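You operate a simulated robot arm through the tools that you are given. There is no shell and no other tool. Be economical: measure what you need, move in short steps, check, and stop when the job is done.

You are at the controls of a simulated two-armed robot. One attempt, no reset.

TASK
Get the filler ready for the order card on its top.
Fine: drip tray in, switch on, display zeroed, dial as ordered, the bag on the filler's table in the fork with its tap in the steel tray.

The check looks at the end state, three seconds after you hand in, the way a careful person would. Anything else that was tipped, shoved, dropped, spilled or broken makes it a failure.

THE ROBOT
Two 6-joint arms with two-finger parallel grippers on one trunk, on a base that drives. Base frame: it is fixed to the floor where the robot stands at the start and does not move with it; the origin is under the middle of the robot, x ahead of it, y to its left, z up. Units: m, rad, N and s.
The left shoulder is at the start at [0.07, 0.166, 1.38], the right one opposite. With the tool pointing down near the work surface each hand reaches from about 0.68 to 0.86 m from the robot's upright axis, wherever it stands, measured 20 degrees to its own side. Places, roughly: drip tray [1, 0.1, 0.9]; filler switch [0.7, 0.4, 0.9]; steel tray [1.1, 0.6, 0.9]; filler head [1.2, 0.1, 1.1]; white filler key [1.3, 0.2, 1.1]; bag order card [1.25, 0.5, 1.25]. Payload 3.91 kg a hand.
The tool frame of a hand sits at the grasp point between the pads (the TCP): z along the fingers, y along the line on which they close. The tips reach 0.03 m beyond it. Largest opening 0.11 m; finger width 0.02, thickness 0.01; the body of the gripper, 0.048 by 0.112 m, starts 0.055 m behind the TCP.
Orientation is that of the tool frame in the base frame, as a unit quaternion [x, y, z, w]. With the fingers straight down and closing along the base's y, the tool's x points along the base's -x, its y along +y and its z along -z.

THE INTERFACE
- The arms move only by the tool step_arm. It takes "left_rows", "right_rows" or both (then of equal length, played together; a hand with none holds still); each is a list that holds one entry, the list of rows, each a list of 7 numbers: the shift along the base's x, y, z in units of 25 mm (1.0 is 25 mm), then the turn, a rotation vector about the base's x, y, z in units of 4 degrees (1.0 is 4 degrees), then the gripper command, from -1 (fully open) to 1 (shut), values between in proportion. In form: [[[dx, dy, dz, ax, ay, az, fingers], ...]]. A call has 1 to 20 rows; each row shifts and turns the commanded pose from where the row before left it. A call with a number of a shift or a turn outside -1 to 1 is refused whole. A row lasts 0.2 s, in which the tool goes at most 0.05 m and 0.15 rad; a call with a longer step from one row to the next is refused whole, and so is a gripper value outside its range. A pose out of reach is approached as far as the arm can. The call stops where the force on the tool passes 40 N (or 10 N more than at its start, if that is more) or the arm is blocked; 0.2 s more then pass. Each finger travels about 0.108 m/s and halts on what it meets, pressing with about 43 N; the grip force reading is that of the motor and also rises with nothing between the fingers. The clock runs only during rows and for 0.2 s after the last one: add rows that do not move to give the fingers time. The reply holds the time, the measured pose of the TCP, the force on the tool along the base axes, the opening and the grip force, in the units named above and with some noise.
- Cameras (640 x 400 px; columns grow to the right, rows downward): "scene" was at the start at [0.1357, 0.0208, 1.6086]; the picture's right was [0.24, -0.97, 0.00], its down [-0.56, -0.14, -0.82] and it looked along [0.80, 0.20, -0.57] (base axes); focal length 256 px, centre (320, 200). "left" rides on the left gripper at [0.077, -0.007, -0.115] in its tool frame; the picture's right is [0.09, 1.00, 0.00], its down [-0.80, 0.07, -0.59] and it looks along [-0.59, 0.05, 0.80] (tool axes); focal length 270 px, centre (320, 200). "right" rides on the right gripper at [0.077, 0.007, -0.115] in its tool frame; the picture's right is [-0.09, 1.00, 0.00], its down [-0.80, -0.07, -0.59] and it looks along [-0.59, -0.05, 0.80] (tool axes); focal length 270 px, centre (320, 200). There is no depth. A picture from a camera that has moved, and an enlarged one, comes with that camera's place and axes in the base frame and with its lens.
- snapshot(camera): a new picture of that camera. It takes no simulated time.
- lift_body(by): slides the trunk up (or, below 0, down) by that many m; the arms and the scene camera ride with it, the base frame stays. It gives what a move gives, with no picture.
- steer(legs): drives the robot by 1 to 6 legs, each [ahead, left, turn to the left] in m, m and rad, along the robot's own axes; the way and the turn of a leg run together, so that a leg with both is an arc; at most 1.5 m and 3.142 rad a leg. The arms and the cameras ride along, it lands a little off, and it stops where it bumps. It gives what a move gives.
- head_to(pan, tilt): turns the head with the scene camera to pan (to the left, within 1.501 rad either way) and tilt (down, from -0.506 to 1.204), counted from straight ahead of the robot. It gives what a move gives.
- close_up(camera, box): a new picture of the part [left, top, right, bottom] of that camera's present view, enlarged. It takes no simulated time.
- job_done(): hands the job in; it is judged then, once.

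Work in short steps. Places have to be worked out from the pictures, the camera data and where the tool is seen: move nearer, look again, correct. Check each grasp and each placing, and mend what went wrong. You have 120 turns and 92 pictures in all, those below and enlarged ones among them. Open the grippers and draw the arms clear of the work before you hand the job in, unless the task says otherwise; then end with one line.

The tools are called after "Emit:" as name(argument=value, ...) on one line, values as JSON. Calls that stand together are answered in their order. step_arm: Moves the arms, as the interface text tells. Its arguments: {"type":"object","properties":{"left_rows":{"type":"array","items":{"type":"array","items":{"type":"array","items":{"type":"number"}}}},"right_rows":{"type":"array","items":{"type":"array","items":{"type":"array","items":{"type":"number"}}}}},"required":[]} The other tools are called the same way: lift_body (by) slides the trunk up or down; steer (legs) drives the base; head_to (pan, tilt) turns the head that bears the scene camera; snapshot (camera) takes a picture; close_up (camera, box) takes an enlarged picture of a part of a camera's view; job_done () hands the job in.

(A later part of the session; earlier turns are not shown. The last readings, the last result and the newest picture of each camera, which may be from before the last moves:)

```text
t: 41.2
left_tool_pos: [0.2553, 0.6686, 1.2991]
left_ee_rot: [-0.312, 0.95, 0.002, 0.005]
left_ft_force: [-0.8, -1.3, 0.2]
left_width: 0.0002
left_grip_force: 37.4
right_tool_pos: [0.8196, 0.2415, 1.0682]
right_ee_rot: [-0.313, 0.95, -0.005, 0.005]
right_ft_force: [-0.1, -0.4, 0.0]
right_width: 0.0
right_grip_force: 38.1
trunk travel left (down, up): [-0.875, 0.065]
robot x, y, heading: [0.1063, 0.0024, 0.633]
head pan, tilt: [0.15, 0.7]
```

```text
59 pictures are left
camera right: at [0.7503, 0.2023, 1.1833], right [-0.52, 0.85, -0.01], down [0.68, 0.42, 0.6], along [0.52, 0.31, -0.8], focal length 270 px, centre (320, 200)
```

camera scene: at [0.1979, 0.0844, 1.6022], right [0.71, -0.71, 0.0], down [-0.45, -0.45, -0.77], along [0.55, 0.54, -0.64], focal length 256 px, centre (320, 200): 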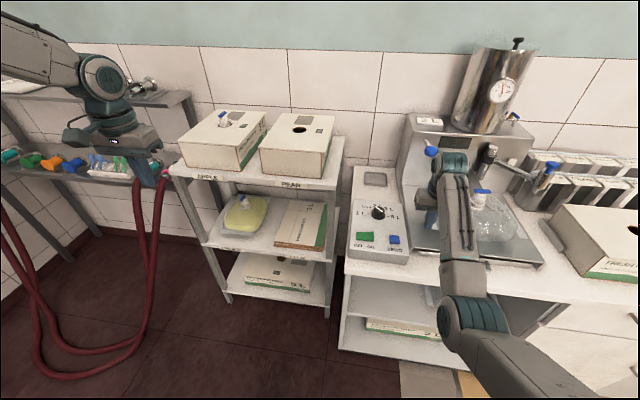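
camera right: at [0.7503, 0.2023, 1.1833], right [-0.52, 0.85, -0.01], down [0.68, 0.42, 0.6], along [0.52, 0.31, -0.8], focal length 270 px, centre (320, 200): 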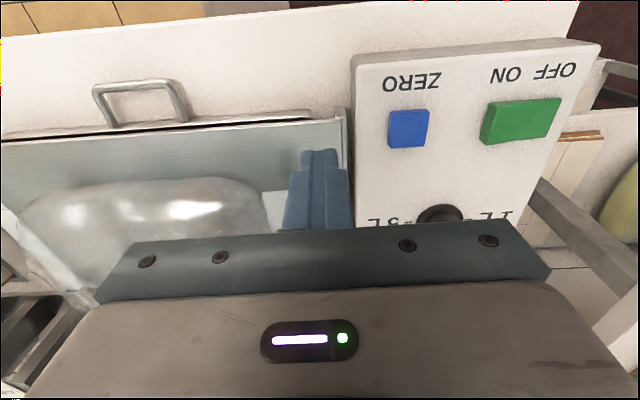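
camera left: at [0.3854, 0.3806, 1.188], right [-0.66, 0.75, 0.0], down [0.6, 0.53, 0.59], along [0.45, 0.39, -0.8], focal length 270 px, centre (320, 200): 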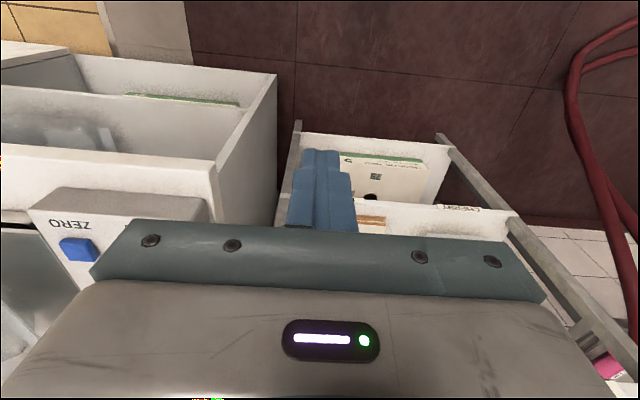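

The tray sits flush. The wrist view confirms the ON half at about (0.747, 0.386) and ZERO at (0.793, 0.318). I bring the right hand over the ON half at z≈1.0.

Emit:
step_arm(right_rows=[[[-0.415, 0.826, -0.39, 0, 0, 0, 1], [-0.415, 0.826, -0.39, 0, 0, 0, 1], [-0.415, 0.826, -0.39, 0, 0, 0, 1], [-0.415, 0.826, -0.39, 0, 0, 0, 1], [-0.415, 0.826, -0.39, 0, 0, 0, 1], [-0.415, 0.826, -0.39, 0, 0, 0, 1], [-0.415, 0.826, -0.39, 0, 0, 0, 1], [0, 0, 0, 0, 0, 0, 1]]])

Emit:
snapshot(camera="right")

Emit:
close_up(camera="scene", box=[320, 190, 448, 270])

```text
t: 43.0
left_tool_pos: [0.2636, 0.6765, 1.2937]
left_ee_rot: [-0.313, 0.95, -0.001, 0.0]
left_ft_force: [-0.7, 0.6, 0.0]
left_width: 0.0002
left_grip_force: 37.9
right_tool_pos: [0.7515, 0.3932, 0.9919]
right_ee_rot: [-0.314, 0.949, -0.007, 0.0]
right_ft_force: [0.4, 0.1, 0.0]
right_width: 0.0
right_grip_force: 38.2
trunk travel left (down, up): [-0.875, 0.065]
robot x, y, heading: [0.1082, 0.0056, 0.637]
head pan, tilt: [0.15, 0.7]
```

```text
58 pictures are left
camera right: at [0.6853, 0.3543, 1.1075], right [-0.52, 0.85, -0.01], down [0.68, 0.43, 0.59], along [0.51, 0.3, -0.81], focal length 270 px, centre (320, 200)
```

right: 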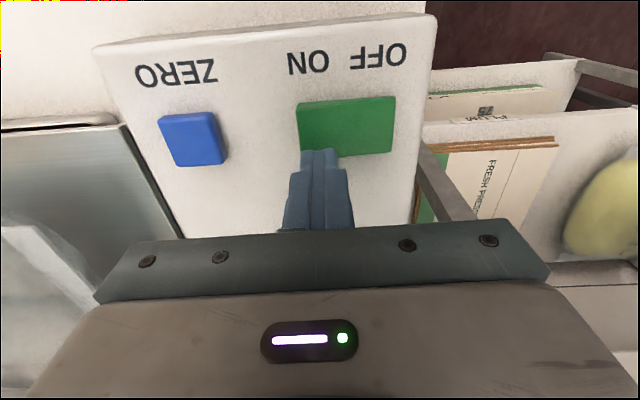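

```text
5.00 times, centred on (384, 230) of scene
camera zoom: at [0.2085, 0.0941, 1.6007], right [0.71, -0.71, 0.0], down [-0.46, -0.46, -0.76], along [0.54, 0.54, -0.64], focal length 1278 px, centre (0, 50)
```

zoom: 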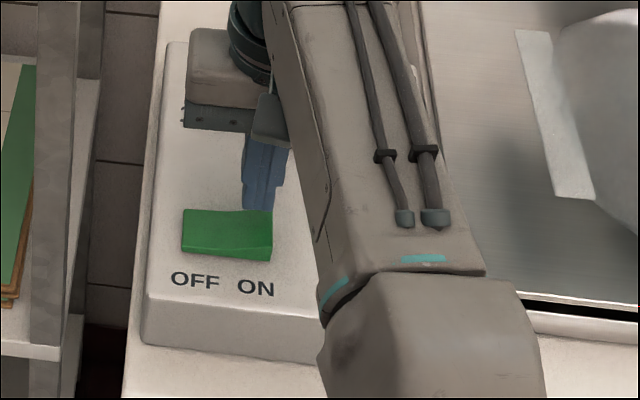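

The fingertips are slightly behind the rocker's centre. I shift about 1.3 cm and press down on the ON half in small steps.

Emit:
step_arm(right_rows=[[[-0.54, -0.32, 0, 0, 0, 0, 1], [0, 0, -0.3, 0, 0, 0, 1], [0, 0, -0.3, 0, 0, 0, 1], [0, 0, -0.2, 0, 0, 0, 1], [0, 0, -0.2, 0, 0, 0, 1], [0, 0, -0.2, 0, 0, 0, 1], [0, 0, -0.2, 0, 0, 0, 1], [0, 0, -0.2, 0, 0, 0, 1]]])

Emit:
close_up(camera="scene", box=[320, 190, 448, 270])

```text
t: 44.4
left_tool_pos: [0.2587, 0.6722, 1.2965]
left_ee_rot: [-0.312, 0.95, 0.001, 0.003]
left_ft_force: [-0.4, -0.8, 0.5]
left_width: 0.0004
left_grip_force: 37.6
right_tool_pos: [0.7368, 0.3832, 0.9761]
right_ee_rot: [-0.313, 0.95, -0.003, 0.007]
right_ft_force: [-11.4, -11.2, 17.7]
right_width: 0.0003
right_grip_force: 37.8
trunk travel left (down, up): [-0.875, 0.065]
robot x, y, heading: [0.1063, 0.0019, 0.634]
head pan, tilt: [0.15, 0.7]
stopped in row 7 (right hand): the force on the tool passed its limit (the readings are from after the stop); the commanded pose is now the measured one
```

```text
5.00 times, centred on (384, 230) of scene
camera zoom: at [0.2029, 0.0895, 1.6013], right [0.71, -0.71, 0.0], down [-0.45, -0.45, -0.77], along [0.54, 0.54, -0.64], focal length 1278 px, centre (0, 50)
```

zoom: 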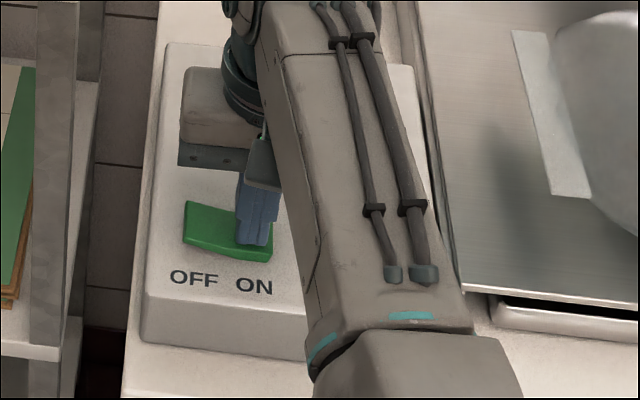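

The rocker looks tipped to ON. I lift the hand, drive ahead 0.1 m for the dial, and check the switch and display.

Emit:
step_arm(right_rows=[[[0, 0, 0.8, 0, 0, 0, 1], [0, 0, 1, 0, -0.2, 0, 1], [0, 0, 1, 0, 0, 0, 1], [0, 0, 1, 0, 0, 0, -1], [0, 0, 0, 0, 0, 0, -1], [0, 0, 0, 0, 0, 0, -1], [0, 0, 0, 0, 0, 0, -1]]])

Emit:
steer(legs=[[0.1, 0, 0]])

Emit:
snapshot(camera="right")

Emit:
snapshot(camera="scene")

```text
t: 46.0
left_tool_pos: [0.2643, 0.676, 1.2934]
left_ee_rot: [-0.313, 0.95, 0.0, 0.001]
left_ft_force: [0.2, -0.5, -0.1]
left_width: 0.0001
left_grip_force: 37.5
right_tool_pos: [0.7395, 0.3862, 1.0647]
right_ee_rot: [-0.313, 0.95, -0.006, 0.012]
right_ft_force: [-1.3, 0.1, -0.1]
right_width: 0.1102
right_grip_force: 0.0
trunk travel left (down, up): [-0.875, 0.065]
robot x, y, heading: [0.1072, 0.0039, 0.632]
head pan, tilt: [0.15, 0.7]
```

```text
t: 47.2
left_tool_pos: [0.3418, 0.7301, 1.2985]
left_ee_rot: [-0.31, 0.951, 0.001, 0.003]
left_ft_force: [-0.8, 0.0, -0.3]
left_width: 0.0
left_grip_force: 37.9
right_tool_pos: [0.8182, 0.4399, 1.0701]
right_ee_rot: [-0.312, 0.95, -0.005, 0.015]
right_ft_force: [-0.2, -1.3, 1.1]
right_width: 0.1101
right_grip_force: 0.0
trunk travel left (down, up): [-0.875, 0.065]
robot x, y, heading: [0.1864, 0.0645, 0.63]
head pan, tilt: [0.15, 0.7]
```

```text
55 pictures are left
camera right: at [0.7479, 0.4004, 1.1815], right [-0.52, 0.85, -0.02], down [0.67, 0.42, 0.62], along [0.53, 0.31, -0.79], focal length 270 px, centre (320, 200)
```

right: 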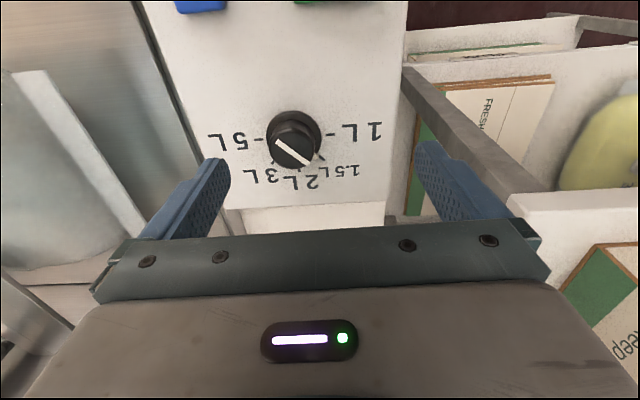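

```text
54 pictures are left
camera scene: at [0.2826, 0.1475, 1.6017], right [0.7, -0.71, 0.0], down [-0.45, -0.45, -0.77], along [0.55, 0.54, -0.64], focal length 256 px, centre (320, 200)
```

scene: 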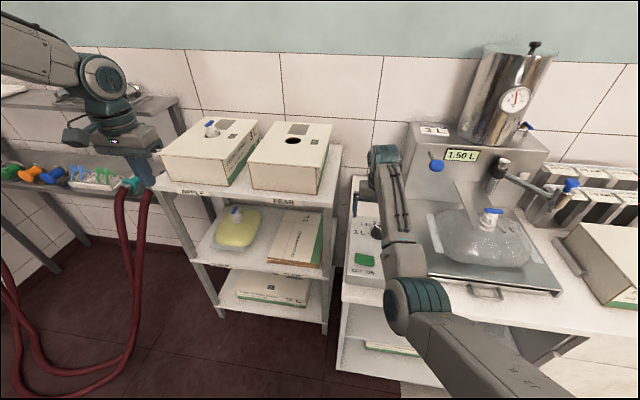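

The display lights with 1.50 L, so it is on and the dial is at 1.5. I enlarge the dial in the wrist view for its exact place and pointer angle.

Emit:
close_up(camera="right", box=[200, 90, 400, 215])

Emit:
close_up(camera="scene", box=[400, 110, 528, 190])

```text
3.20 times, centred on (300, 152) of right
camera zoom: at [0.7479, 0.4004, 1.1815], right [-0.52, 0.85, -0.02], down [0.67, 0.42, 0.62], along [0.53, 0.31, -0.79], focal length 865 px, centre (384, 352)
```

zoom: 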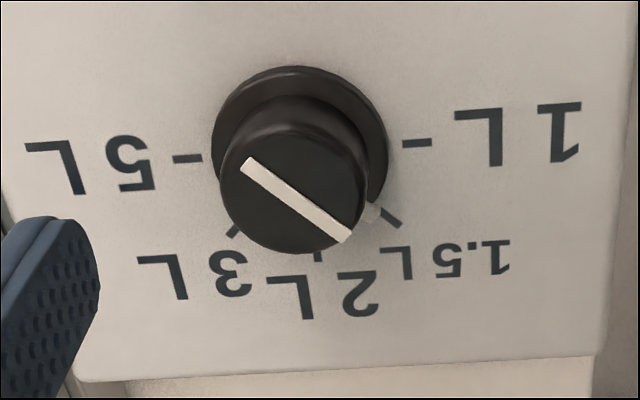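

```text
5.00 times, centred on (464, 150) of scene
camera zoom: at [0.2826, 0.1475, 1.6017], right [0.7, -0.71, 0.0], down [-0.45, -0.45, -0.77], along [0.55, 0.54, -0.64], focal length 1278 px, centre (-400, 450)
```

zoom: 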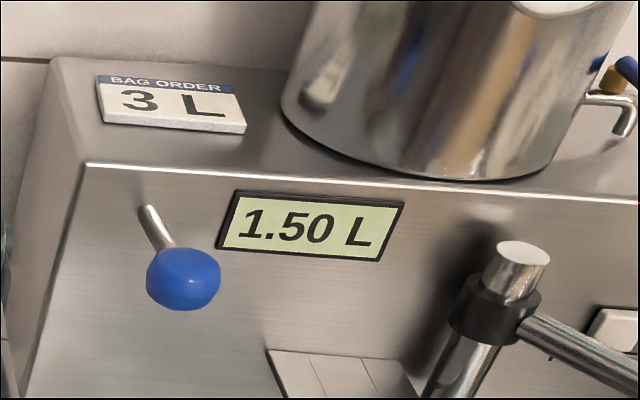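

The pointer is at 1.5 L and the dial axis is near (0.859, 0.4335), top z≈0.958. I pre-turn the open hand about +44°, move above the dial, then check.

Emit:
step_arm(right_rows=[[[0.16, -0.026, 0, 0, 0.45, 0, -1], [0.16, -0.026, 0, 0, 0, 1, -1], [0.16, -0.026, 0, 0, 0, 1, -1], [0.16, -0.026, 0, 0, 0, 1, -1], [0.16, -0.026, 0, 0, 0, 1, -1], [0.16, -0.026, 0, 0, 0, 1, -1], [0.16, -0.026, 0, 0, 0, 1, -1], [0.16, -0.026, 0, 0, 0, 1, -1], [0.16, -0.026, 0, 0, 0, 1, -1], [0.16, -0.026, 0, 0, 0, 1, -1], [0, 0, -0.5, 0, 0, 1, -1], [0, 0, -0.5, 0, 0, 1, -1], [0, 0, 0, 0, 0, 0, -1]]])

Emit:
snapshot(camera="right")

```text
t: 50.0
left_tool_pos: [0.3469, 0.735, 1.2943]
left_ee_rot: [-0.311, 0.951, 0.0, 0.0]
left_ft_force: [0.1, 0.8, 0.8]
left_width: 0.0
left_grip_force: 37.7
right_tool_pos: [0.8622, 0.437, 1.0411]
right_ee_rot: [-0.645, 0.764, -0.002, -0.003]
right_ft_force: [0.3, 0.8, 0.1]
right_width: 0.1099
right_grip_force: 0.1
trunk travel left (down, up): [-0.875, 0.065]
robot x, y, heading: [0.1893, 0.0626, 0.629]
head pan, tilt: [0.15, 0.7]
```

```text
51 pictures are left
camera right: at [0.8427, 0.3633, 1.1556], right [-0.97, 0.25, 0.0], down [0.2, 0.78, 0.59], along [0.15, 0.57, -0.81], focal length 270 px, centre (320, 200)
```

right: 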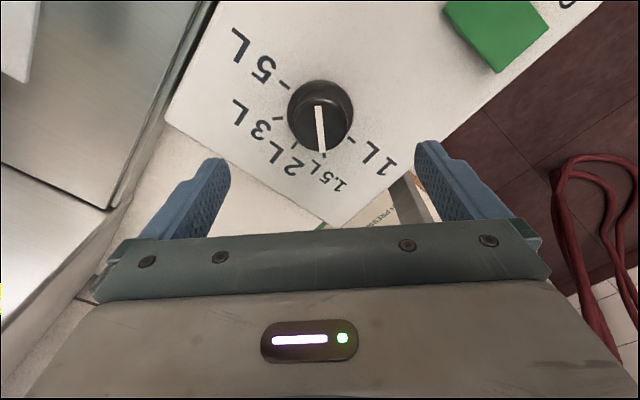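

The dial works out at (0.860, 0.431). I make a small correction, descend so the tips are at z≈0.94, and close on the knob.

Emit:
step_arm(right_rows=[[[-0.08, -0.24, -0.5, 0, 0, 0, -1], [0, 0, -0.8, 0, 0, 0, -1], [0, 0, -0.8, 0, 0, 0, -1], [0, 0, -0.6, 0, 0, 0, -1], [0, 0, 0, 0, 0, 0, 1], [0, 0, 0, 0, 0, 0, 1], [0, 0, 0, 0, 0, 0, 1], [0, 0, 0, 0, 0, 0, 1]]])

Emit:
snapshot(camera="right")

```text
t: 51.8
left_tool_pos: [0.3464, 0.7348, 1.2938]
left_ee_rot: [-0.31, 0.951, 0.0, 0.0]
left_ft_force: [0.9, 0.2, -0.5]
left_width: 0.0
left_grip_force: 37.5
right_tool_pos: [0.8604, 0.4297, 0.9728]
right_ee_rot: [-0.646, 0.764, -0.002, -0.001]
right_ft_force: [4.6, 1.1, 4.8]
right_width: 0.0413
right_grip_force: 44.8
trunk travel left (down, up): [-0.875, 0.065]
robot x, y, heading: [0.1882, 0.0668, 0.633]
head pan, tilt: [0.15, 0.7]
```

```text
50 pictures are left
camera right: at [0.841, 0.3566, 1.088], right [-0.97, 0.25, 0.0], down [0.2, 0.78, 0.59], along [0.15, 0.57, -0.81], focal length 270 px, centre (320, 200)
```

right: 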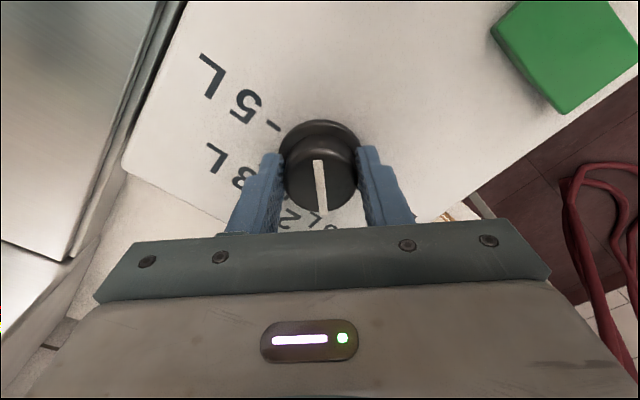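

The knob is held at 0.041 m. I turn it 80° clockwise and then look.

Emit:
step_arm(right_rows=[[[0, 0, 0, 0, 0, -1, 1], [0, 0, 0, 0, 0, -1, 1], [0, 0, 0, 0, 0, -1, 1], [0, 0, 0, 0, 0, -1, 1], [0, 0, 0, 0, 0, -1, 1], [0, 0, 0, 0, 0, -1, 1], [0, 0, 0, 0, 0, -1, 1], [0, 0, 0, 0, 0, -1, 1], [0, 0, 0, 0, 0, -1, 1], [0, 0, 0, 0, 0, -1, 1], [0, 0, 0, 0, 0, -1, 1], [0, 0, 0, 0, 0, -1, 1], [0, 0, 0, 0, 0, -1, 1], [0, 0, 0, 0, 0, -1, 1], [0, 0, 0, 0, 0, -1, 1], [0, 0, 0, 0, 0, -1, 1], [0, 0, 0, 0, 0, -1, 1], [0, 0, 0, 0, 0, -1, 1], [0, 0, 0, 0, 0, -1, 1], [0, 0, 0, 0, 0, -1, 1]]])

Emit:
close_up(camera="right", box=[200, 80, 440, 230])

Emit:
close_up(camera="scene", box=[400, 110, 528, 190])

```text
t: 56.0
left_tool_pos: [0.3447, 0.7376, 1.292]
left_ee_rot: [-0.312, 0.95, -0.001, 0.001]
left_ft_force: [0.0, 0.6, -0.2]
left_width: 0.0
left_grip_force: 37.7
right_tool_pos: [0.859, 0.433, 0.9732]
right_ee_rot: [-0.003, 1.0, -0.001, -0.002]
right_ft_force: [-9.0, 19.6, 5.2]
right_width: 0.0415
right_grip_force: 45.1
trunk travel left (down, up): [-0.875, 0.065]
robot x, y, heading: [0.1904, 0.0613, 0.635]
head pan, tilt: [0.15, 0.7]
```

```text
2.67 times, centred on (320, 155) of right
camera zoom: at [0.7807, 0.4416, 1.0879], right [0.08, 1.0, 0.0], down [0.8, -0.06, 0.59], along [0.59, -0.05, -0.81], focal length 721 px, centre (320, 320)
```

zoom: 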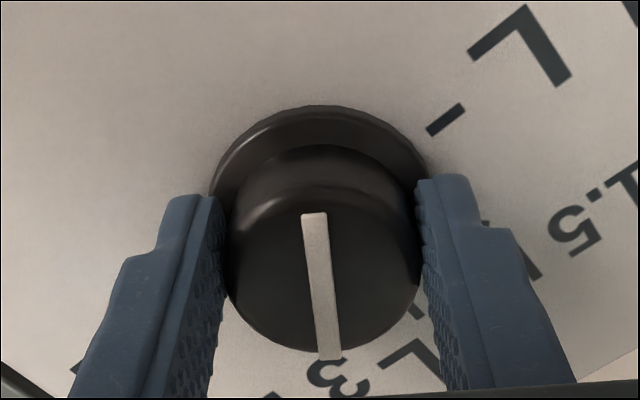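

```text
5.00 times, centred on (464, 150) of scene
camera zoom: at [0.2858, 0.1572, 1.6007], right [0.7, -0.71, 0.0], down [-0.46, -0.46, -0.76], along [0.54, 0.54, -0.64], focal length 1278 px, centre (-400, 450)
```

zoom: 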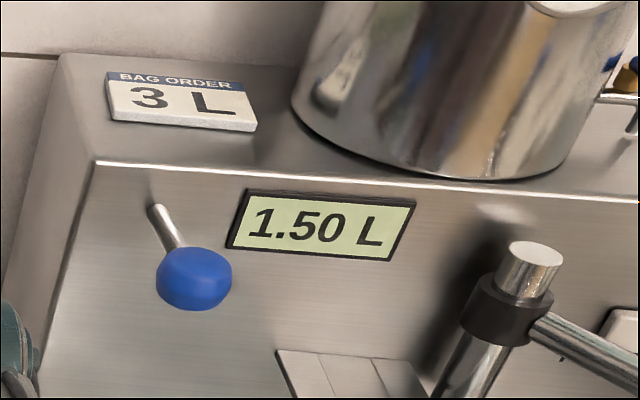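

The knob followed and the display holds 1.50, so that is a count to be zeroed. I turn about 10° more, then release and lift to compare the pointer with the 3 L tick.

Emit:
step_arm(right_rows=[[[0, 0, 0, 0, 0, -1, 1], [0, 0, 0, 0, 0, -1, 1], [0, 0, 0, 0, 0, -0.5, 1], [0, 0, 0, 0, 0, 0, 1], [0, 0, 0, 0, 0, 0, -1], [0, 0, 0, 0, 0, 0, -1], [0, 0, 0, 0, 0, 0, -1], [0, 0, 0.8, 0, 0, 0, -1], [0, 0, 1, 0, 0, 0, -1], [0, 0, 1, 0, 0, 0, -1], [-0.5, 0, 0.4, 0, 0, 0, -1], [0, 0, 0, 0, 0, 0, -1]]])

Emit:
close_up(camera="right", box=[220, 60, 420, 185])

```text
t: 58.6
left_tool_pos: [0.3471, 0.736, 1.2941]
left_ee_rot: [-0.31, 0.951, 0.0, 0.001]
left_ft_force: [0.5, 0.3, -0.8]
left_width: 0.0
left_grip_force: 37.7
right_tool_pos: [0.8484, 0.4309, 1.0517]
right_ee_rot: [0.083, 0.997, -0.001, -0.003]
right_ft_force: [0.3, 0.6, -0.3]
right_width: 0.11
right_grip_force: 0.1
trunk travel left (down, up): [-0.875, 0.065]
robot x, y, heading: [0.1881, 0.0647, 0.631]
head pan, tilt: [0.15, 0.7]
```

```text
3.20 times, centred on (320, 122) of right
camera zoom: at [0.7739, 0.4509, 1.1666], right [0.25, 0.97, 0.0], down [0.78, -0.2, 0.59], along [0.57, -0.15, -0.81], focal length 865 px, centre (320, 448)
```

zoom: 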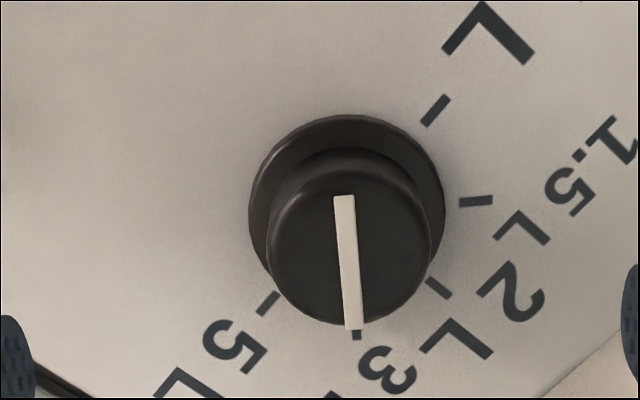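

The pointer lines up with the 3 L tick. I turn the wrist back, close the fingers, back off 0.1 m and then press ZERO.

Emit:
step_arm(right_rows=[[[0, 0, 0.3, 0, 0, 1, 1], [0, 0, 0, 0, 0, 1, 1], [0, 0, 0, 0, 0, 1, 1], [0, 0, 0, 0, 0, 1, 1], [0, 0, 0, 0, 0, 1, 1], [0, 0, 0, 0, 0, 1, 1], [0, 0, 0, 0, 0, 1, 1], [0, 0, 0, 0, 0, 1, 1], [0, 0, 0, 0, 0, 1, 1], [0, 0, 0, 0, 0, 1, 1], [0, 0, 0, 0, 0, 1, 1], [0, 0, 0, 0, 0, 0.4, 1]]])

Emit:
steer(legs=[[-0.1, 0, 0.005]])

Emit:
step_arm(right_rows=[[[0.2, -0.8, 0, 0, 0, 0, 1], [0.2, -0.8, 0, 0, 0, 0, 1], [0, 0, 0, 0, 0, 0, 1]]])

Emit:
snapshot(camera="right")

```text
t: 61.2
left_tool_pos: [0.3462, 0.7366, 1.2937]
left_ee_rot: [-0.311, 0.951, 0.0, 0.0]
left_ft_force: [-0.3, 0.1, -0.5]
left_width: 0.0
left_grip_force: 38.1
right_tool_pos: [0.8487, 0.4297, 1.0588]
right_ee_rot: [-0.309, 0.951, -0.002, -0.001]
right_ft_force: [-0.5, -0.6, -0.7]
right_width: 0.0001
right_grip_force: 37.8
trunk travel left (down, up): [-0.875, 0.065]
robot x, y, heading: [0.1877, 0.066, 0.631]
head pan, tilt: [0.15, 0.7]
```

```text
t: 62.3
left_tool_pos: [0.2678, 0.6814, 1.2902]
left_ee_rot: [-0.313, 0.95, -0.001, -0.003]
left_ft_force: [-0.1, -0.3, -0.4]
left_width: 0.0
left_grip_force: 37.8
right_tool_pos: [0.7713, 0.3775, 1.0541]
right_ee_rot: [-0.311, 0.95, -0.002, -0.004]
right_ft_force: [0.5, -0.7, 0.5]
right_width: 0.0
right_grip_force: 37.6
trunk travel left (down, up): [-0.875, 0.065]
robot x, y, heading: [0.1089, 0.0083, 0.634]
head pan, tilt: [0.15, 0.7]
```

```text
t: 63.1
left_tool_pos: [0.2617, 0.6767, 1.2935]
left_ee_rot: [-0.313, 0.95, -0.001, 0.001]
left_ft_force: [-0.5, 0.5, 0.1]
left_width: 0.0
left_grip_force: 37.4
right_tool_pos: [0.7753, 0.3311, 1.059]
right_ee_rot: [-0.311, 0.95, -0.001, -0.002]
right_ft_force: [0.6, 0.7, 0.0]
right_width: 0.0
right_grip_force: 37.7
trunk travel left (down, up): [-0.875, 0.065]
robot x, y, heading: [0.1096, 0.0019, 0.642]
head pan, tilt: [0.15, 0.7]
```

```text
46 pictures are left
camera right: at [0.7089, 0.2936, 1.1747], right [-0.52, 0.86, 0.0], down [0.69, 0.42, 0.59], along [0.51, 0.3, -0.81], focal length 270 px, centre (320, 200)
```

right: 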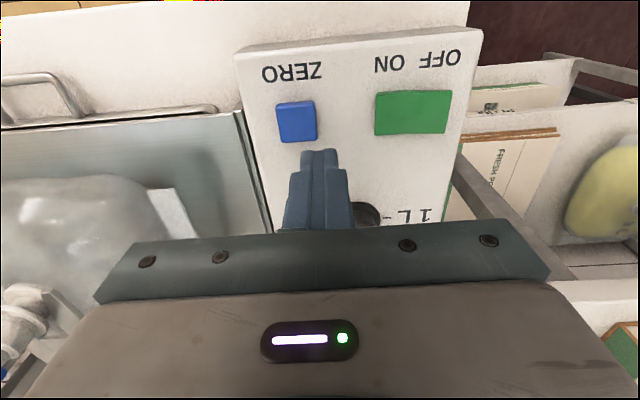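

ZERO is at about (0.790, 0.317). I line up and press gently down.

Emit:
step_arm(right_rows=[[[0.59, -0.56, 0, 0, 0, 0, 1], [0, 0, -0.8, 0, 0, 0, 1], [0, 0, -0.8, 0, 0, 0, 1], [0, 0, -0.8, 0, 0, 0, 1], [0, 0, -0.4, 0, 0, 0, 1], [0, 0, -0.2, 0, 0, 0, 1], [0, 0, -0.2, 0, 0, 0, 1], [0, 0, -0.2, 0, 0, 0, 1], [0, 0, -0.2, 0, 0, 0, 1], [0, 0, -0.2, 0, 0, 0, 1]]])

Emit:
snapshot(camera="scene")

```text
t: 65.3
left_tool_pos: [0.2602, 0.6764, 1.2958]
left_ee_rot: [-0.314, 0.95, -0.001, 0.001]
left_ft_force: [0.5, -0.2, 0.6]
left_width: 0.0
left_grip_force: 37.8
right_tool_pos: [0.7903, 0.3207, 0.9697]
right_ee_rot: [-0.31, 0.951, 0.0, 0.002]
right_ft_force: [9.4, 4.3, 24.6]
right_width: 0.0
right_grip_force: 37.7
trunk travel left (down, up): [-0.875, 0.065]
robot x, y, heading: [0.1057, 0.0034, 0.638]
head pan, tilt: [0.15, 0.7]
```

```text
45 pictures are left
camera scene: at [0.2061, 0.0933, 1.6015], right [0.71, -0.71, 0.0], down [-0.45, -0.46, -0.77], along [0.54, 0.54, -0.64], focal length 256 px, centre (320, 200)
```

scene: 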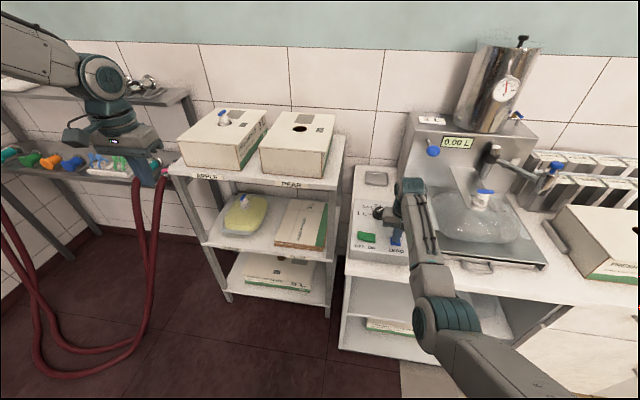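

The display reads 0.00 L. Next is the bag: I raise the hand, open it, back away slightly and shift right to bring it in front of the tap for a close look.

Emit:
step_arm(right_rows=[[[0, 0, 1, 0, 0, 0, 1], [0, 0, 1, 0, 0, 0, 1], [0, 0, 1, 0, 0, 0, 1], [0, 0, 1, 0, 0, 0, 1], [0, 0, 1, 0, 0, 0, -1], [0, 0, 1, 0, 0, 0, -1], [0, 0, 0, 0, 0, 0, -1], [0, 0, 0, 0, 0, 0, -1]]])

Emit:
steer(legs=[[-0.1, 0, 0], [0, -0.28, 0]])

Emit:
snapshot(camera="right")

Emit:
snapshot(camera="scene")

```text
t: 67.1
left_tool_pos: [0.2627, 0.6772, 1.2936]
left_ee_rot: [-0.313, 0.95, 0.0, -0.001]
left_ft_force: [0.3, 0.5, 0.1]
left_width: 0.0001
left_grip_force: 38.0
right_tool_pos: [0.7989, 0.3267, 1.1075]
right_ee_rot: [-0.312, 0.95, -0.002, -0.002]
right_ft_force: [0.2, -0.8, 0.1]
right_width: 0.11
right_grip_force: 0.1
right hand out of reach, approached as far as the arm can: row 6
trunk travel left (down, up): [-0.875, 0.065]
robot x, y, heading: [0.1104, 0.0093, 0.635]
head pan, tilt: [0.15, 0.7]
```

```text
t: 69.9
left_tool_pos: [0.3515, 0.3879, 1.2926]
left_ee_rot: [-0.312, 0.95, -0.001, 0.001]
left_ft_force: [0.0, -0.6, -0.3]
left_width: 0.0
left_grip_force: 37.3
right_tool_pos: [0.8881, 0.0356, 1.1089]
right_ee_rot: [-0.31, 0.951, -0.002, -0.001]
right_ft_force: [1.1, 0.3, -0.1]
right_width: 0.1099
right_grip_force: 0.1
trunk travel left (down, up): [-0.875, 0.065]
robot x, y, heading: [0.195, -0.2887, 0.642]
head pan, tilt: [0.15, 0.7]
```

```text
44 pictures are left
camera right: at [0.8212, -0.0025, 1.2235], right [-0.52, 0.86, 0.0], down [0.69, 0.42, 0.59], along [0.51, 0.3, -0.81], focal length 270 px, centre (320, 200)
```

right: 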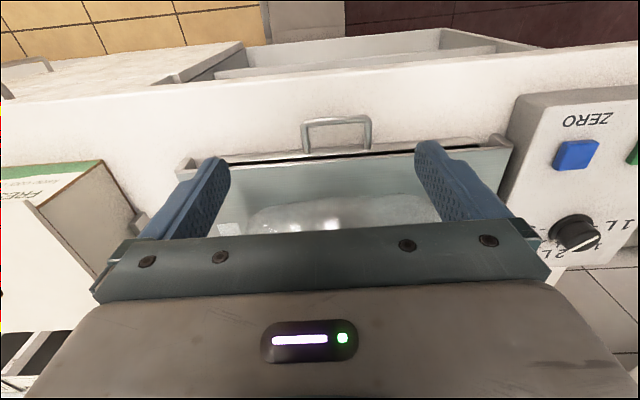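

```text
43 pictures are left
camera scene: at [0.2953, -0.1947, 1.6008], right [0.71, -0.71, 0.0], down [-0.45, -0.46, -0.77], along [0.54, 0.54, -0.64], focal length 256 px, centre (320, 200)
```

scene: 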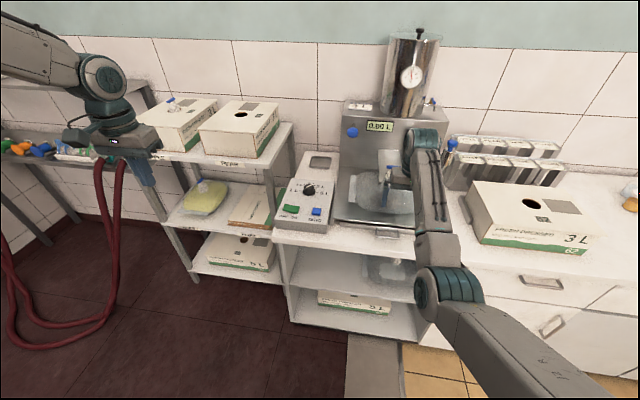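

The wrist camera can't see past its own body, so I rely on the scene camera. I enlarge the tap and fork.

Emit:
close_up(camera="scene", box=[336, 130, 432, 190])

```text
6.67 times, centred on (384, 160) of scene
camera zoom: at [0.2953, -0.1947, 1.6008], right [0.71, -0.71, 0.0], down [-0.45, -0.46, -0.77], along [0.54, 0.54, -0.64], focal length 1704 px, centre (-107, 467)
```

zoom: 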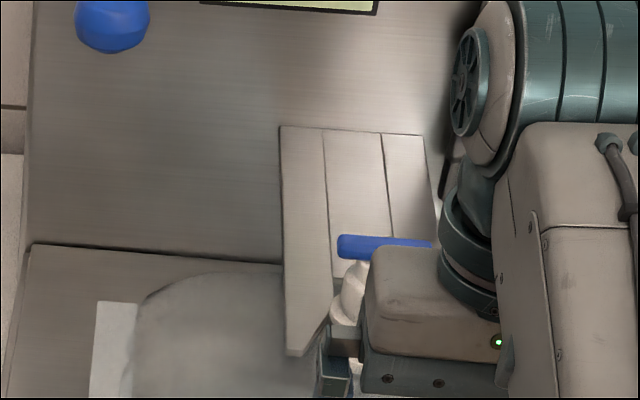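

I slide the hand 0.15 m to the right to clear the view and look again.

Emit:
step_arm(right_rows=[[[0.59, -0.8, 0, 0, 0, 0, -1], [0.59, -0.8, 0, 0, 0, 0, -1], [0.59, -0.8, 0, 0, 0, 0, -1], [0.59, -0.8, 0, 0, 0, 0, -1], [0.59, -0.8, 0, 0, 0, 0, -1], [0.59, -0.8, 0, 0, 0, 0, -1]]])

Emit:
close_up(camera="scene", box=[336, 140, 432, 200])

```text
t: 71.3
left_tool_pos: [0.3548, 0.3857, 1.2938]
left_ee_rot: [-0.313, 0.95, 0.0, 0.0]
left_ft_force: [0.8, 1.4, -0.4]
left_width: 0.0
left_grip_force: 38.0
right_tool_pos: [0.9809, -0.0839, 1.1057]
right_ee_rot: [-0.309, 0.951, -0.001, -0.001]
right_ft_force: [-0.2, 0.6, 0.1]
right_width: 0.11
right_grip_force: 0.0
right hand out of reach, approached as far as the arm can: row 2
trunk travel left (down, up): [-0.875, 0.065]
robot x, y, heading: [0.1969, -0.2827, 0.637]
head pan, tilt: [0.15, 0.7]
```

```text
6.67 times, centred on (384, 170) of scene
camera zoom: at [0.2989, -0.1979, 1.6008], right [0.71, -0.71, 0.0], down [-0.46, -0.45, -0.77], along [0.54, 0.54, -0.64], focal length 1704 px, centre (-107, 400)
```

zoom: 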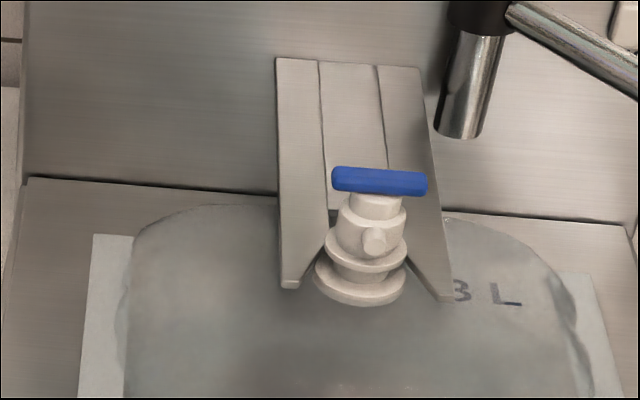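

The tap and fork are clear: the neck sits at the fork's mouth, just short of it. I raise the trunk for height, drive ahead 0.1 m, and use the hand's known place to calibrate against the tap.

Emit:
lift_body(by=0.06)

Emit:
steer(legs=[[0.09, 0, 0]])

Emit:
step_arm(right_rows=[[[-0.3, 0.41, 0, 0, 0, 0, -1], [-0.3, 0.41, 0, 0, 0, 0, -1], [0, 0, 0, 0, 0, 0, -1]]])

Emit:
close_up(camera="scene", box=[320, 130, 480, 230])

```text
t: 72.3
left_tool_pos: [0.3544, 0.3854, 1.3535]
left_ee_rot: [-0.313, 0.95, -0.001, 0.0]
left_ft_force: [-0.1, 0.0, 0.0]
left_width: 0.0
left_grip_force: 37.9
right_tool_pos: [0.9812, -0.0818, 1.1653]
right_ee_rot: [-0.31, 0.951, -0.002, -0.002]
right_ft_force: [0.2, -0.1, 0.0]
right_width: 0.1101
right_grip_force: 0.1
trunk travel left (down, up): [-0.935, 0.005]
robot x, y, heading: [0.1967, -0.2858, 0.636]
head pan, tilt: [0.15, 0.7]
```

```text
t: 73.4
left_tool_pos: [0.4168, 0.431, 1.3583]
left_ee_rot: [-0.311, 0.95, 0.002, 0.005]
left_ft_force: [-0.8, -1.3, 1.3]
left_width: 0.0
left_grip_force: 37.2
right_tool_pos: [1.0449, -0.0361, 1.1735]
right_ee_rot: [-0.31, 0.951, 0.001, 0.003]
right_ft_force: [-1.0, -0.5, 0.5]
right_width: 0.1101
right_grip_force: 0.0
trunk travel left (down, up): [-0.935, 0.005]
robot x, y, heading: [0.2725, -0.2341, 0.635]
head pan, tilt: [0.15, 0.7]
```

```text
t: 74.2
left_tool_pos: [0.4242, 0.4372, 1.3549]
left_ee_rot: [-0.311, 0.95, 0.001, 0.001]
left_ft_force: [-0.6, 0.2, 0.1]
left_width: 0.0
left_grip_force: 37.9
right_tool_pos: [1.0355, -0.01, 1.1661]
right_ee_rot: [-0.31, 0.951, -0.001, 0.0]
right_ft_force: [1.0, -0.2, -0.9]
right_width: 0.11
right_grip_force: 0.0
trunk travel left (down, up): [-0.935, 0.005]
robot x, y, heading: [0.2677, -0.2324, 0.63]
head pan, tilt: [0.15, 0.7]
```

```text
4.00 times, centred on (400, 180) of scene
camera zoom: at [0.3688, -0.1454, 1.6609], right [0.71, -0.71, 0.0], down [-0.46, -0.45, -0.77], along [0.54, 0.54, -0.64], focal length 1023 px, centre (0, 280)
```

zoom: 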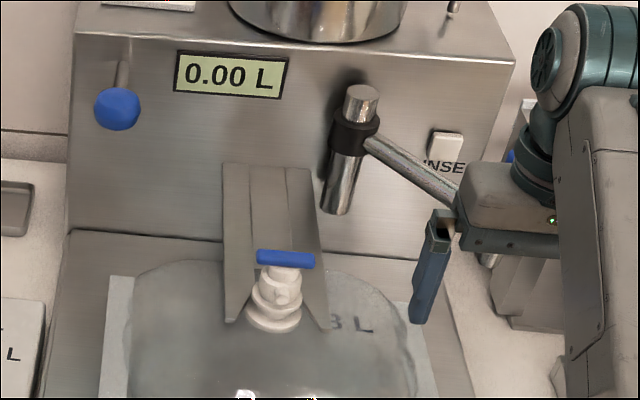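

Projecting the known fingertip matches the picture well. Triangulating puts the blue bar near (1.04, 0.17, 1.09), give or take 2 cm in depth. I move the hand left in line with the tap, then drive ahead so the hand comes over it.

Emit:
step_arm(right_rows=[[[-0.54, 0.73, 0.3, 0, 0, 0, -1], [-0.54, 0.73, 0.3, 0, 0, 0, -1], [-0.54, 0.73, 0.2, 0, 0, 0, -1], [-0.54, 0.73, 0, 0, 0, 0, -1], [-0.54, 0.73, 0, 0, 0, 0, -1], [-0.54, 0.73, 0, 0, 0, 0, -1], [0, 0, 0, 0, 0, 0, -1]]])

Emit:
steer(legs=[[0.06, 0, 0]])

Emit:
step_arm(right_rows=[[[0.2, 0.15, 0, 0, 0, 0, -1], [0, 0, 0, 0, 0, 0, -1]]])

Emit:
close_up(camera="scene", box=[320, 130, 480, 230])

Emit:
snapshot(camera="right")

```text
t: 75.8
left_tool_pos: [0.4272, 0.4383, 1.3534]
left_ee_rot: [-0.311, 0.95, 0.0, 0.001]
left_ft_force: [0.5, 0.6, 0.4]
left_width: 0.0
left_grip_force: 37.6
right_tool_pos: [0.9646, 0.1046, 1.1788]
right_ee_rot: [-0.31, 0.951, -0.002, -0.002]
right_ft_force: [-0.2, 0.7, -0.6]
right_width: 0.1101
right_grip_force: 0.0
right hand out of reach, approached as far as the arm can: row 1, 2
trunk travel left (down, up): [-0.935, 0.005]
robot x, y, heading: [0.265, -0.2308, 0.635]
head pan, tilt: [0.15, 0.7]
```

```text
t: 76.8
left_tool_pos: [0.4624, 0.4652, 1.3599]
left_ee_rot: [-0.313, 0.95, 0.002, 0.006]
left_ft_force: [-0.2, -1.3, 0.9]
left_width: 0.0
left_grip_force: 37.6
right_tool_pos: [1.0018, 0.1338, 1.189]
right_ee_rot: [-0.31, 0.951, 0.0, 0.003]
right_ft_force: [-1.7, -0.2, 0.8]
right_width: 0.1098
right_grip_force: 0.1
trunk travel left (down, up): [-0.935, 0.005]
robot x, y, heading: [0.3191, -0.1961, 0.64]
head pan, tilt: [0.15, 0.7]
```

```text
t: 77.3
left_tool_pos: [0.4692, 0.4707, 1.3568]
left_ee_rot: [-0.312, 0.95, -0.001, 0.003]
left_ft_force: [-0.2, -1.2, 0.5]
left_width: 0.0002
left_grip_force: 37.5
right_tool_pos: [1.0132, 0.1419, 1.1825]
right_ee_rot: [-0.309, 0.951, 0.0, -0.002]
right_ft_force: [-0.6, -0.2, 0.7]
right_width: 0.1099
right_grip_force: 0.1
trunk travel left (down, up): [-0.935, 0.005]
robot x, y, heading: [0.3183, -0.1945, 0.634]
head pan, tilt: [0.15, 0.7]
```

```text
4.00 times, centred on (400, 180) of scene
camera zoom: at [0.414, -0.1118, 1.6611], right [0.71, -0.71, 0.0], down [-0.45, -0.45, -0.77], along [0.54, 0.54, -0.64], focal length 1023 px, centre (0, 280)
```

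zoom: 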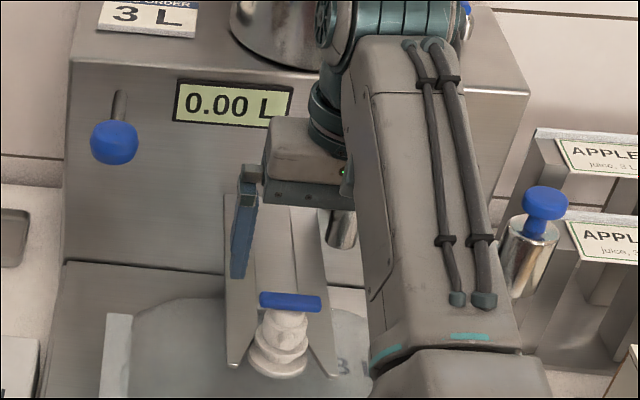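

```text
38 pictures are left
camera right: at [0.9473, 0.1036, 1.2972], right [-0.52, 0.86, 0.0], down [0.69, 0.42, 0.59], along [0.51, 0.31, -0.8], focal length 270 px, centre (320, 200)
```

right: 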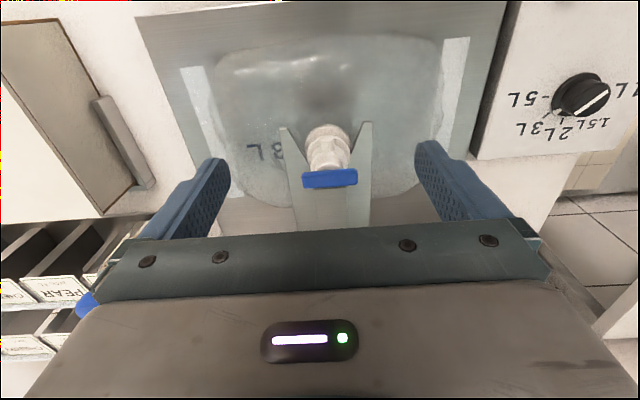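

Both views together put the bar at (1.060, 0.183, 1.077). The fork tips are at n≈0.928, z≈1.03, with the slot root near n≈1.01 and the neck at n≈0.95. So the bag must go in about 4–5 cm. I drive ahead 0.06 to bring the hand over the tap.

Emit:
steer(legs=[[0.06, 0, 0]])

Emit:
step_arm(right_rows=[[[0, 0, 0, 0, 0, 0, -1], [0, 0, 0, 0, 0, 0, -1]]])

Emit:
snapshot(camera="right")

Emit:
close_up(camera="scene", box=[320, 130, 480, 230])

```text
t: 78.3
left_tool_pos: [0.5102, 0.4998, 1.3609]
left_ee_rot: [-0.312, 0.95, 0.001, 0.007]
left_ft_force: [-0.8, -1.1, 0.6]
left_width: 0.0
left_grip_force: 38.0
right_tool_pos: [1.0555, 0.1733, 1.191]
right_ee_rot: [-0.31, 0.951, 0.002, 0.003]
right_ft_force: [-2.0, -1.1, 0.3]
right_width: 0.1103
right_grip_force: 0.1
trunk travel left (down, up): [-0.935, 0.005]
robot x, y, heading: [0.3683, -0.1636, 0.636]
head pan, tilt: [0.15, 0.7]
```

```text
t: 78.9
left_tool_pos: [0.5169, 0.5056, 1.356]
left_ee_rot: [-0.312, 0.95, 0.001, 0.002]
left_ft_force: [-0.5, -0.4, -0.4]
left_width: 0.0002
left_grip_force: 37.9
right_tool_pos: [1.061, 0.1768, 1.1816]
right_ee_rot: [-0.31, 0.951, 0.0, -0.001]
right_ft_force: [-0.8, 0.1, 0.9]
right_width: 0.1102
right_grip_force: 0.1
trunk travel left (down, up): [-0.935, 0.005]
robot x, y, heading: [0.3636, -0.1646, 0.636]
head pan, tilt: [0.15, 0.7]
```

```text
37 pictures are left
camera right: at [0.9945, 0.1383, 1.298], right [-0.52, 0.86, 0.0], down [0.69, 0.42, 0.59], along [0.51, 0.31, -0.8], focal length 270 px, centre (320, 200)
```

right: 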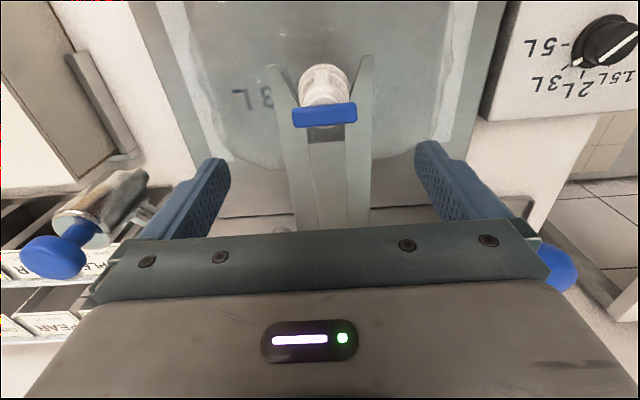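

```text
4.00 times, centred on (400, 180) of scene
camera zoom: at [0.461, -0.0771, 1.6613], right [0.71, -0.71, 0.0], down [-0.45, -0.45, -0.77], along [0.54, 0.54, -0.64], focal length 1023 px, centre (0, 280)
```

zoom: 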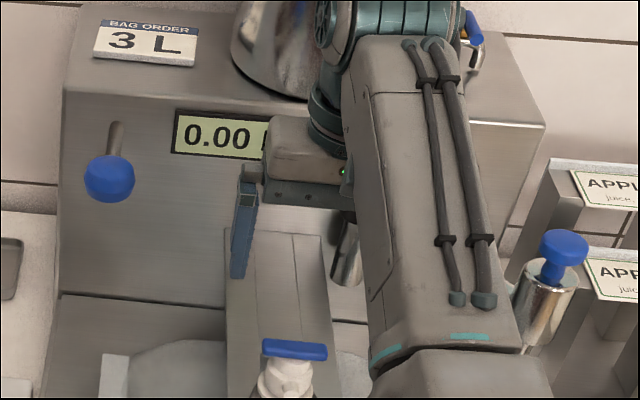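

Both views agree on the bar at (1.059, 0.182, 1.077), and the slot root is at n≈1.007. I descend so the tips stop about 2 cm below the bar and above the fork.

Emit:
step_arm(right_rows=[[[-0.04, 0.2, -0.6, 0, 0, 0, -1], [0, 0, -0.8, 0, 0, 0, -1], [0, 0, -0.8, 0, 0, 0, -1], [0, 0, -0.8, 0, 0, 0, -1], [0, 0, -0.7, 0, 0, 0, -1], [0, 0, 0, 0, 0, 0, -1]]])

Emit:
snapshot(camera="right")

Emit:
close_up(camera="scene", box=[320, 150, 480, 250])

```text
t: 80.3
left_tool_pos: [0.5197, 0.5071, 1.3547]
left_ee_rot: [-0.312, 0.95, 0.0, 0.002]
left_ft_force: [0.6, -0.2, 1.7]
left_width: 0.0002
left_grip_force: 38.1
right_tool_pos: [1.065, 0.1838, 1.0883]
right_ee_rot: [-0.31, 0.951, 0.0, -0.002]
right_ft_force: [0.4, -0.6, 0.5]
right_width: 0.1101
right_grip_force: 0.0
trunk travel left (down, up): [-0.935, 0.005]
robot x, y, heading: [0.3673, -0.1622, 0.635]
head pan, tilt: [0.15, 0.7]
```

```text
35 pictures are left
camera right: at [0.9973, 0.1453, 1.2026], right [-0.52, 0.86, 0.0], down [0.69, 0.42, 0.59], along [0.51, 0.3, -0.81], focal length 270 px, centre (320, 200)
```

right: 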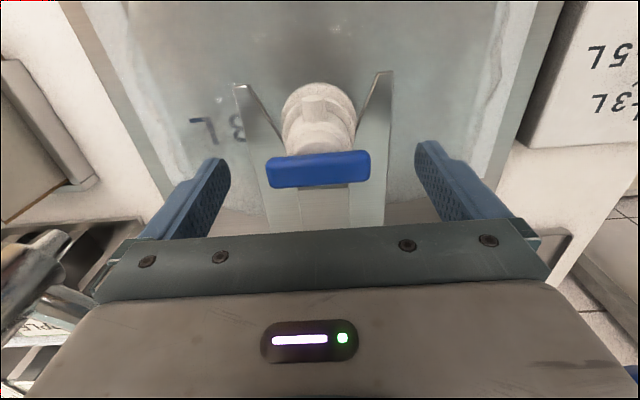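

```text
4.00 times, centred on (400, 200) of scene
camera zoom: at [0.4644, -0.0746, 1.6609], right [0.71, -0.71, 0.0], down [-0.46, -0.45, -0.77], along [0.54, 0.54, -0.64], focal length 1023 px, centre (0, 200)
```

zoom: 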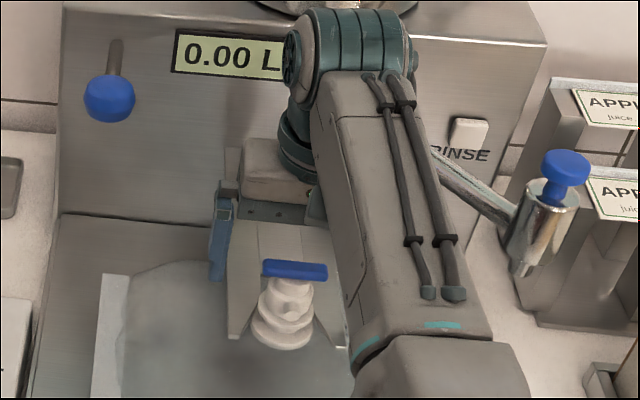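

The bar lies between the pads, close to the tips. I go 5 mm lower and close on it.

Emit:
step_arm(right_rows=[[[-0.1, -0.07, -0.2, 0, 0, 0, -1], [0, 0, 0, 0, 0, 0, 1], [0, 0, 0, 0, 0, 0, 1], [0, 0, 0, 0, 0, 0, 1], [0, 0, 0, 0, 0, 0, 1]]])

Emit:
snapshot(camera="right")

```text
t: 81.5
left_tool_pos: [0.5204, 0.5089, 1.3548]
left_ee_rot: [-0.312, 0.95, -0.001, 0.001]
left_ft_force: [-0.9, -0.5, -0.8]
left_width: 0.0004
left_grip_force: 38.1
right_tool_pos: [1.0616, 0.1829, 1.0813]
right_ee_rot: [-0.309, 0.951, -0.001, -0.001]
right_ft_force: [-0.3, -0.2, -0.5]
right_width: 0.0496
right_grip_force: 42.7
trunk travel left (down, up): [-0.935, 0.005]
robot x, y, heading: [0.3672, -0.1647, 0.629]
head pan, tilt: [0.15, 0.7]
```

```text
33 pictures are left
camera right: at [0.9953, 0.1444, 1.1973], right [-0.52, 0.86, 0.0], down [0.69, 0.42, 0.59], along [0.51, 0.3, -0.81], focal length 270 px, centre (320, 200)
```

right: 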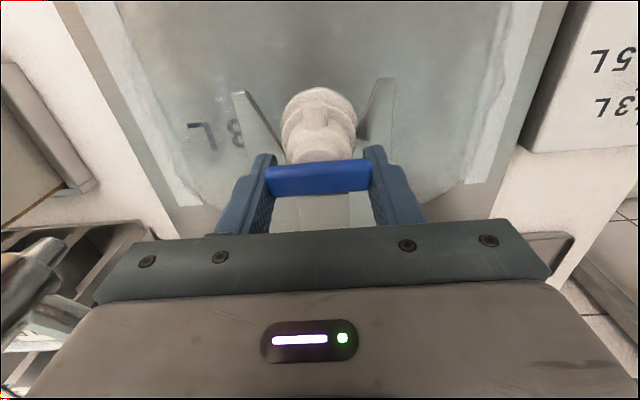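

The bar is held at 0.050 m. I slide the bag 3 cm along the filler's depth, watching the force.

Emit:
step_arm(right_rows=[[[0.24, 0.178, 0, 0, 0, 0, 1], [0.24, 0.178, 0, 0, 0, 0, 1], [0.24, 0.178, 0, 0, 0, 0, 1], [0.24, 0.178, 0, 0, 0, 0, 1], [0, 0, 0, 0, 0, 0, 1]]])

Emit:
snapshot(camera="right")

Emit:
close_up(camera="scene", box=[320, 150, 480, 250])

```text
t: 82.7
left_tool_pos: [0.5209, 0.5093, 1.3552]
left_ee_rot: [-0.312, 0.95, -0.001, 0.0]
left_ft_force: [-0.3, 0.0, 0.2]
left_width: 0.0004
left_grip_force: 37.7
right_tool_pos: [1.0851, 0.2009, 1.0822]
right_ee_rot: [-0.31, 0.951, -0.001, -0.002]
right_ft_force: [-0.1, 0.7, -1.3]
right_width: 0.05
right_grip_force: 43.4
trunk travel left (down, up): [-0.935, 0.005]
robot x, y, heading: [0.3649, -0.1621, 0.63]
head pan, tilt: [0.15, 0.7]
```

```text
32 pictures are left
camera right: at [1.0187, 0.1619, 1.1972], right [-0.52, 0.86, 0.0], down [0.69, 0.42, 0.59], along [0.51, 0.3, -0.81], focal length 270 px, centre (320, 200)
```

right: 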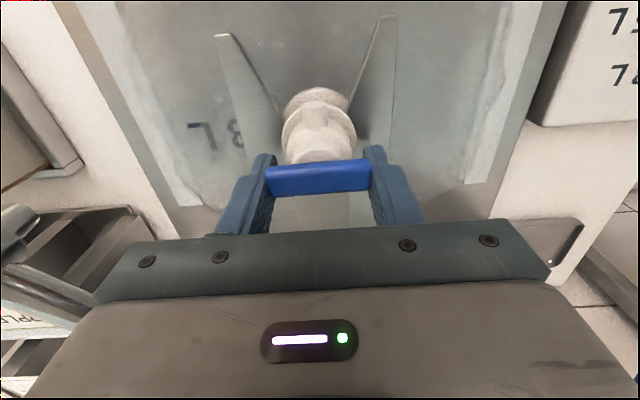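

```text
4.00 times, centred on (400, 200) of scene
camera zoom: at [0.4654, -0.0739, 1.6607], right [0.71, -0.71, 0.0], down [-0.46, -0.46, -0.76], along [0.54, 0.54, -0.64], focal length 1023 px, centre (0, 200)
```

zoom: 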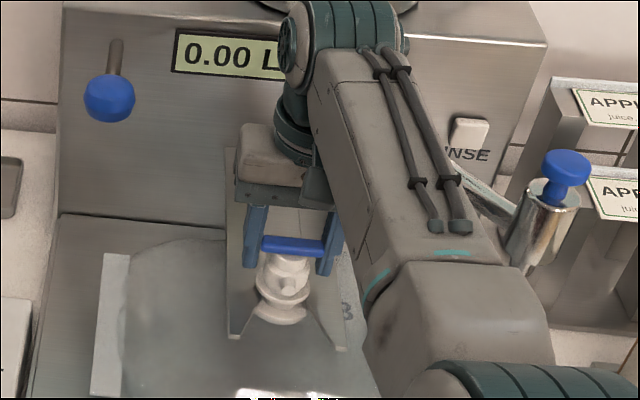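

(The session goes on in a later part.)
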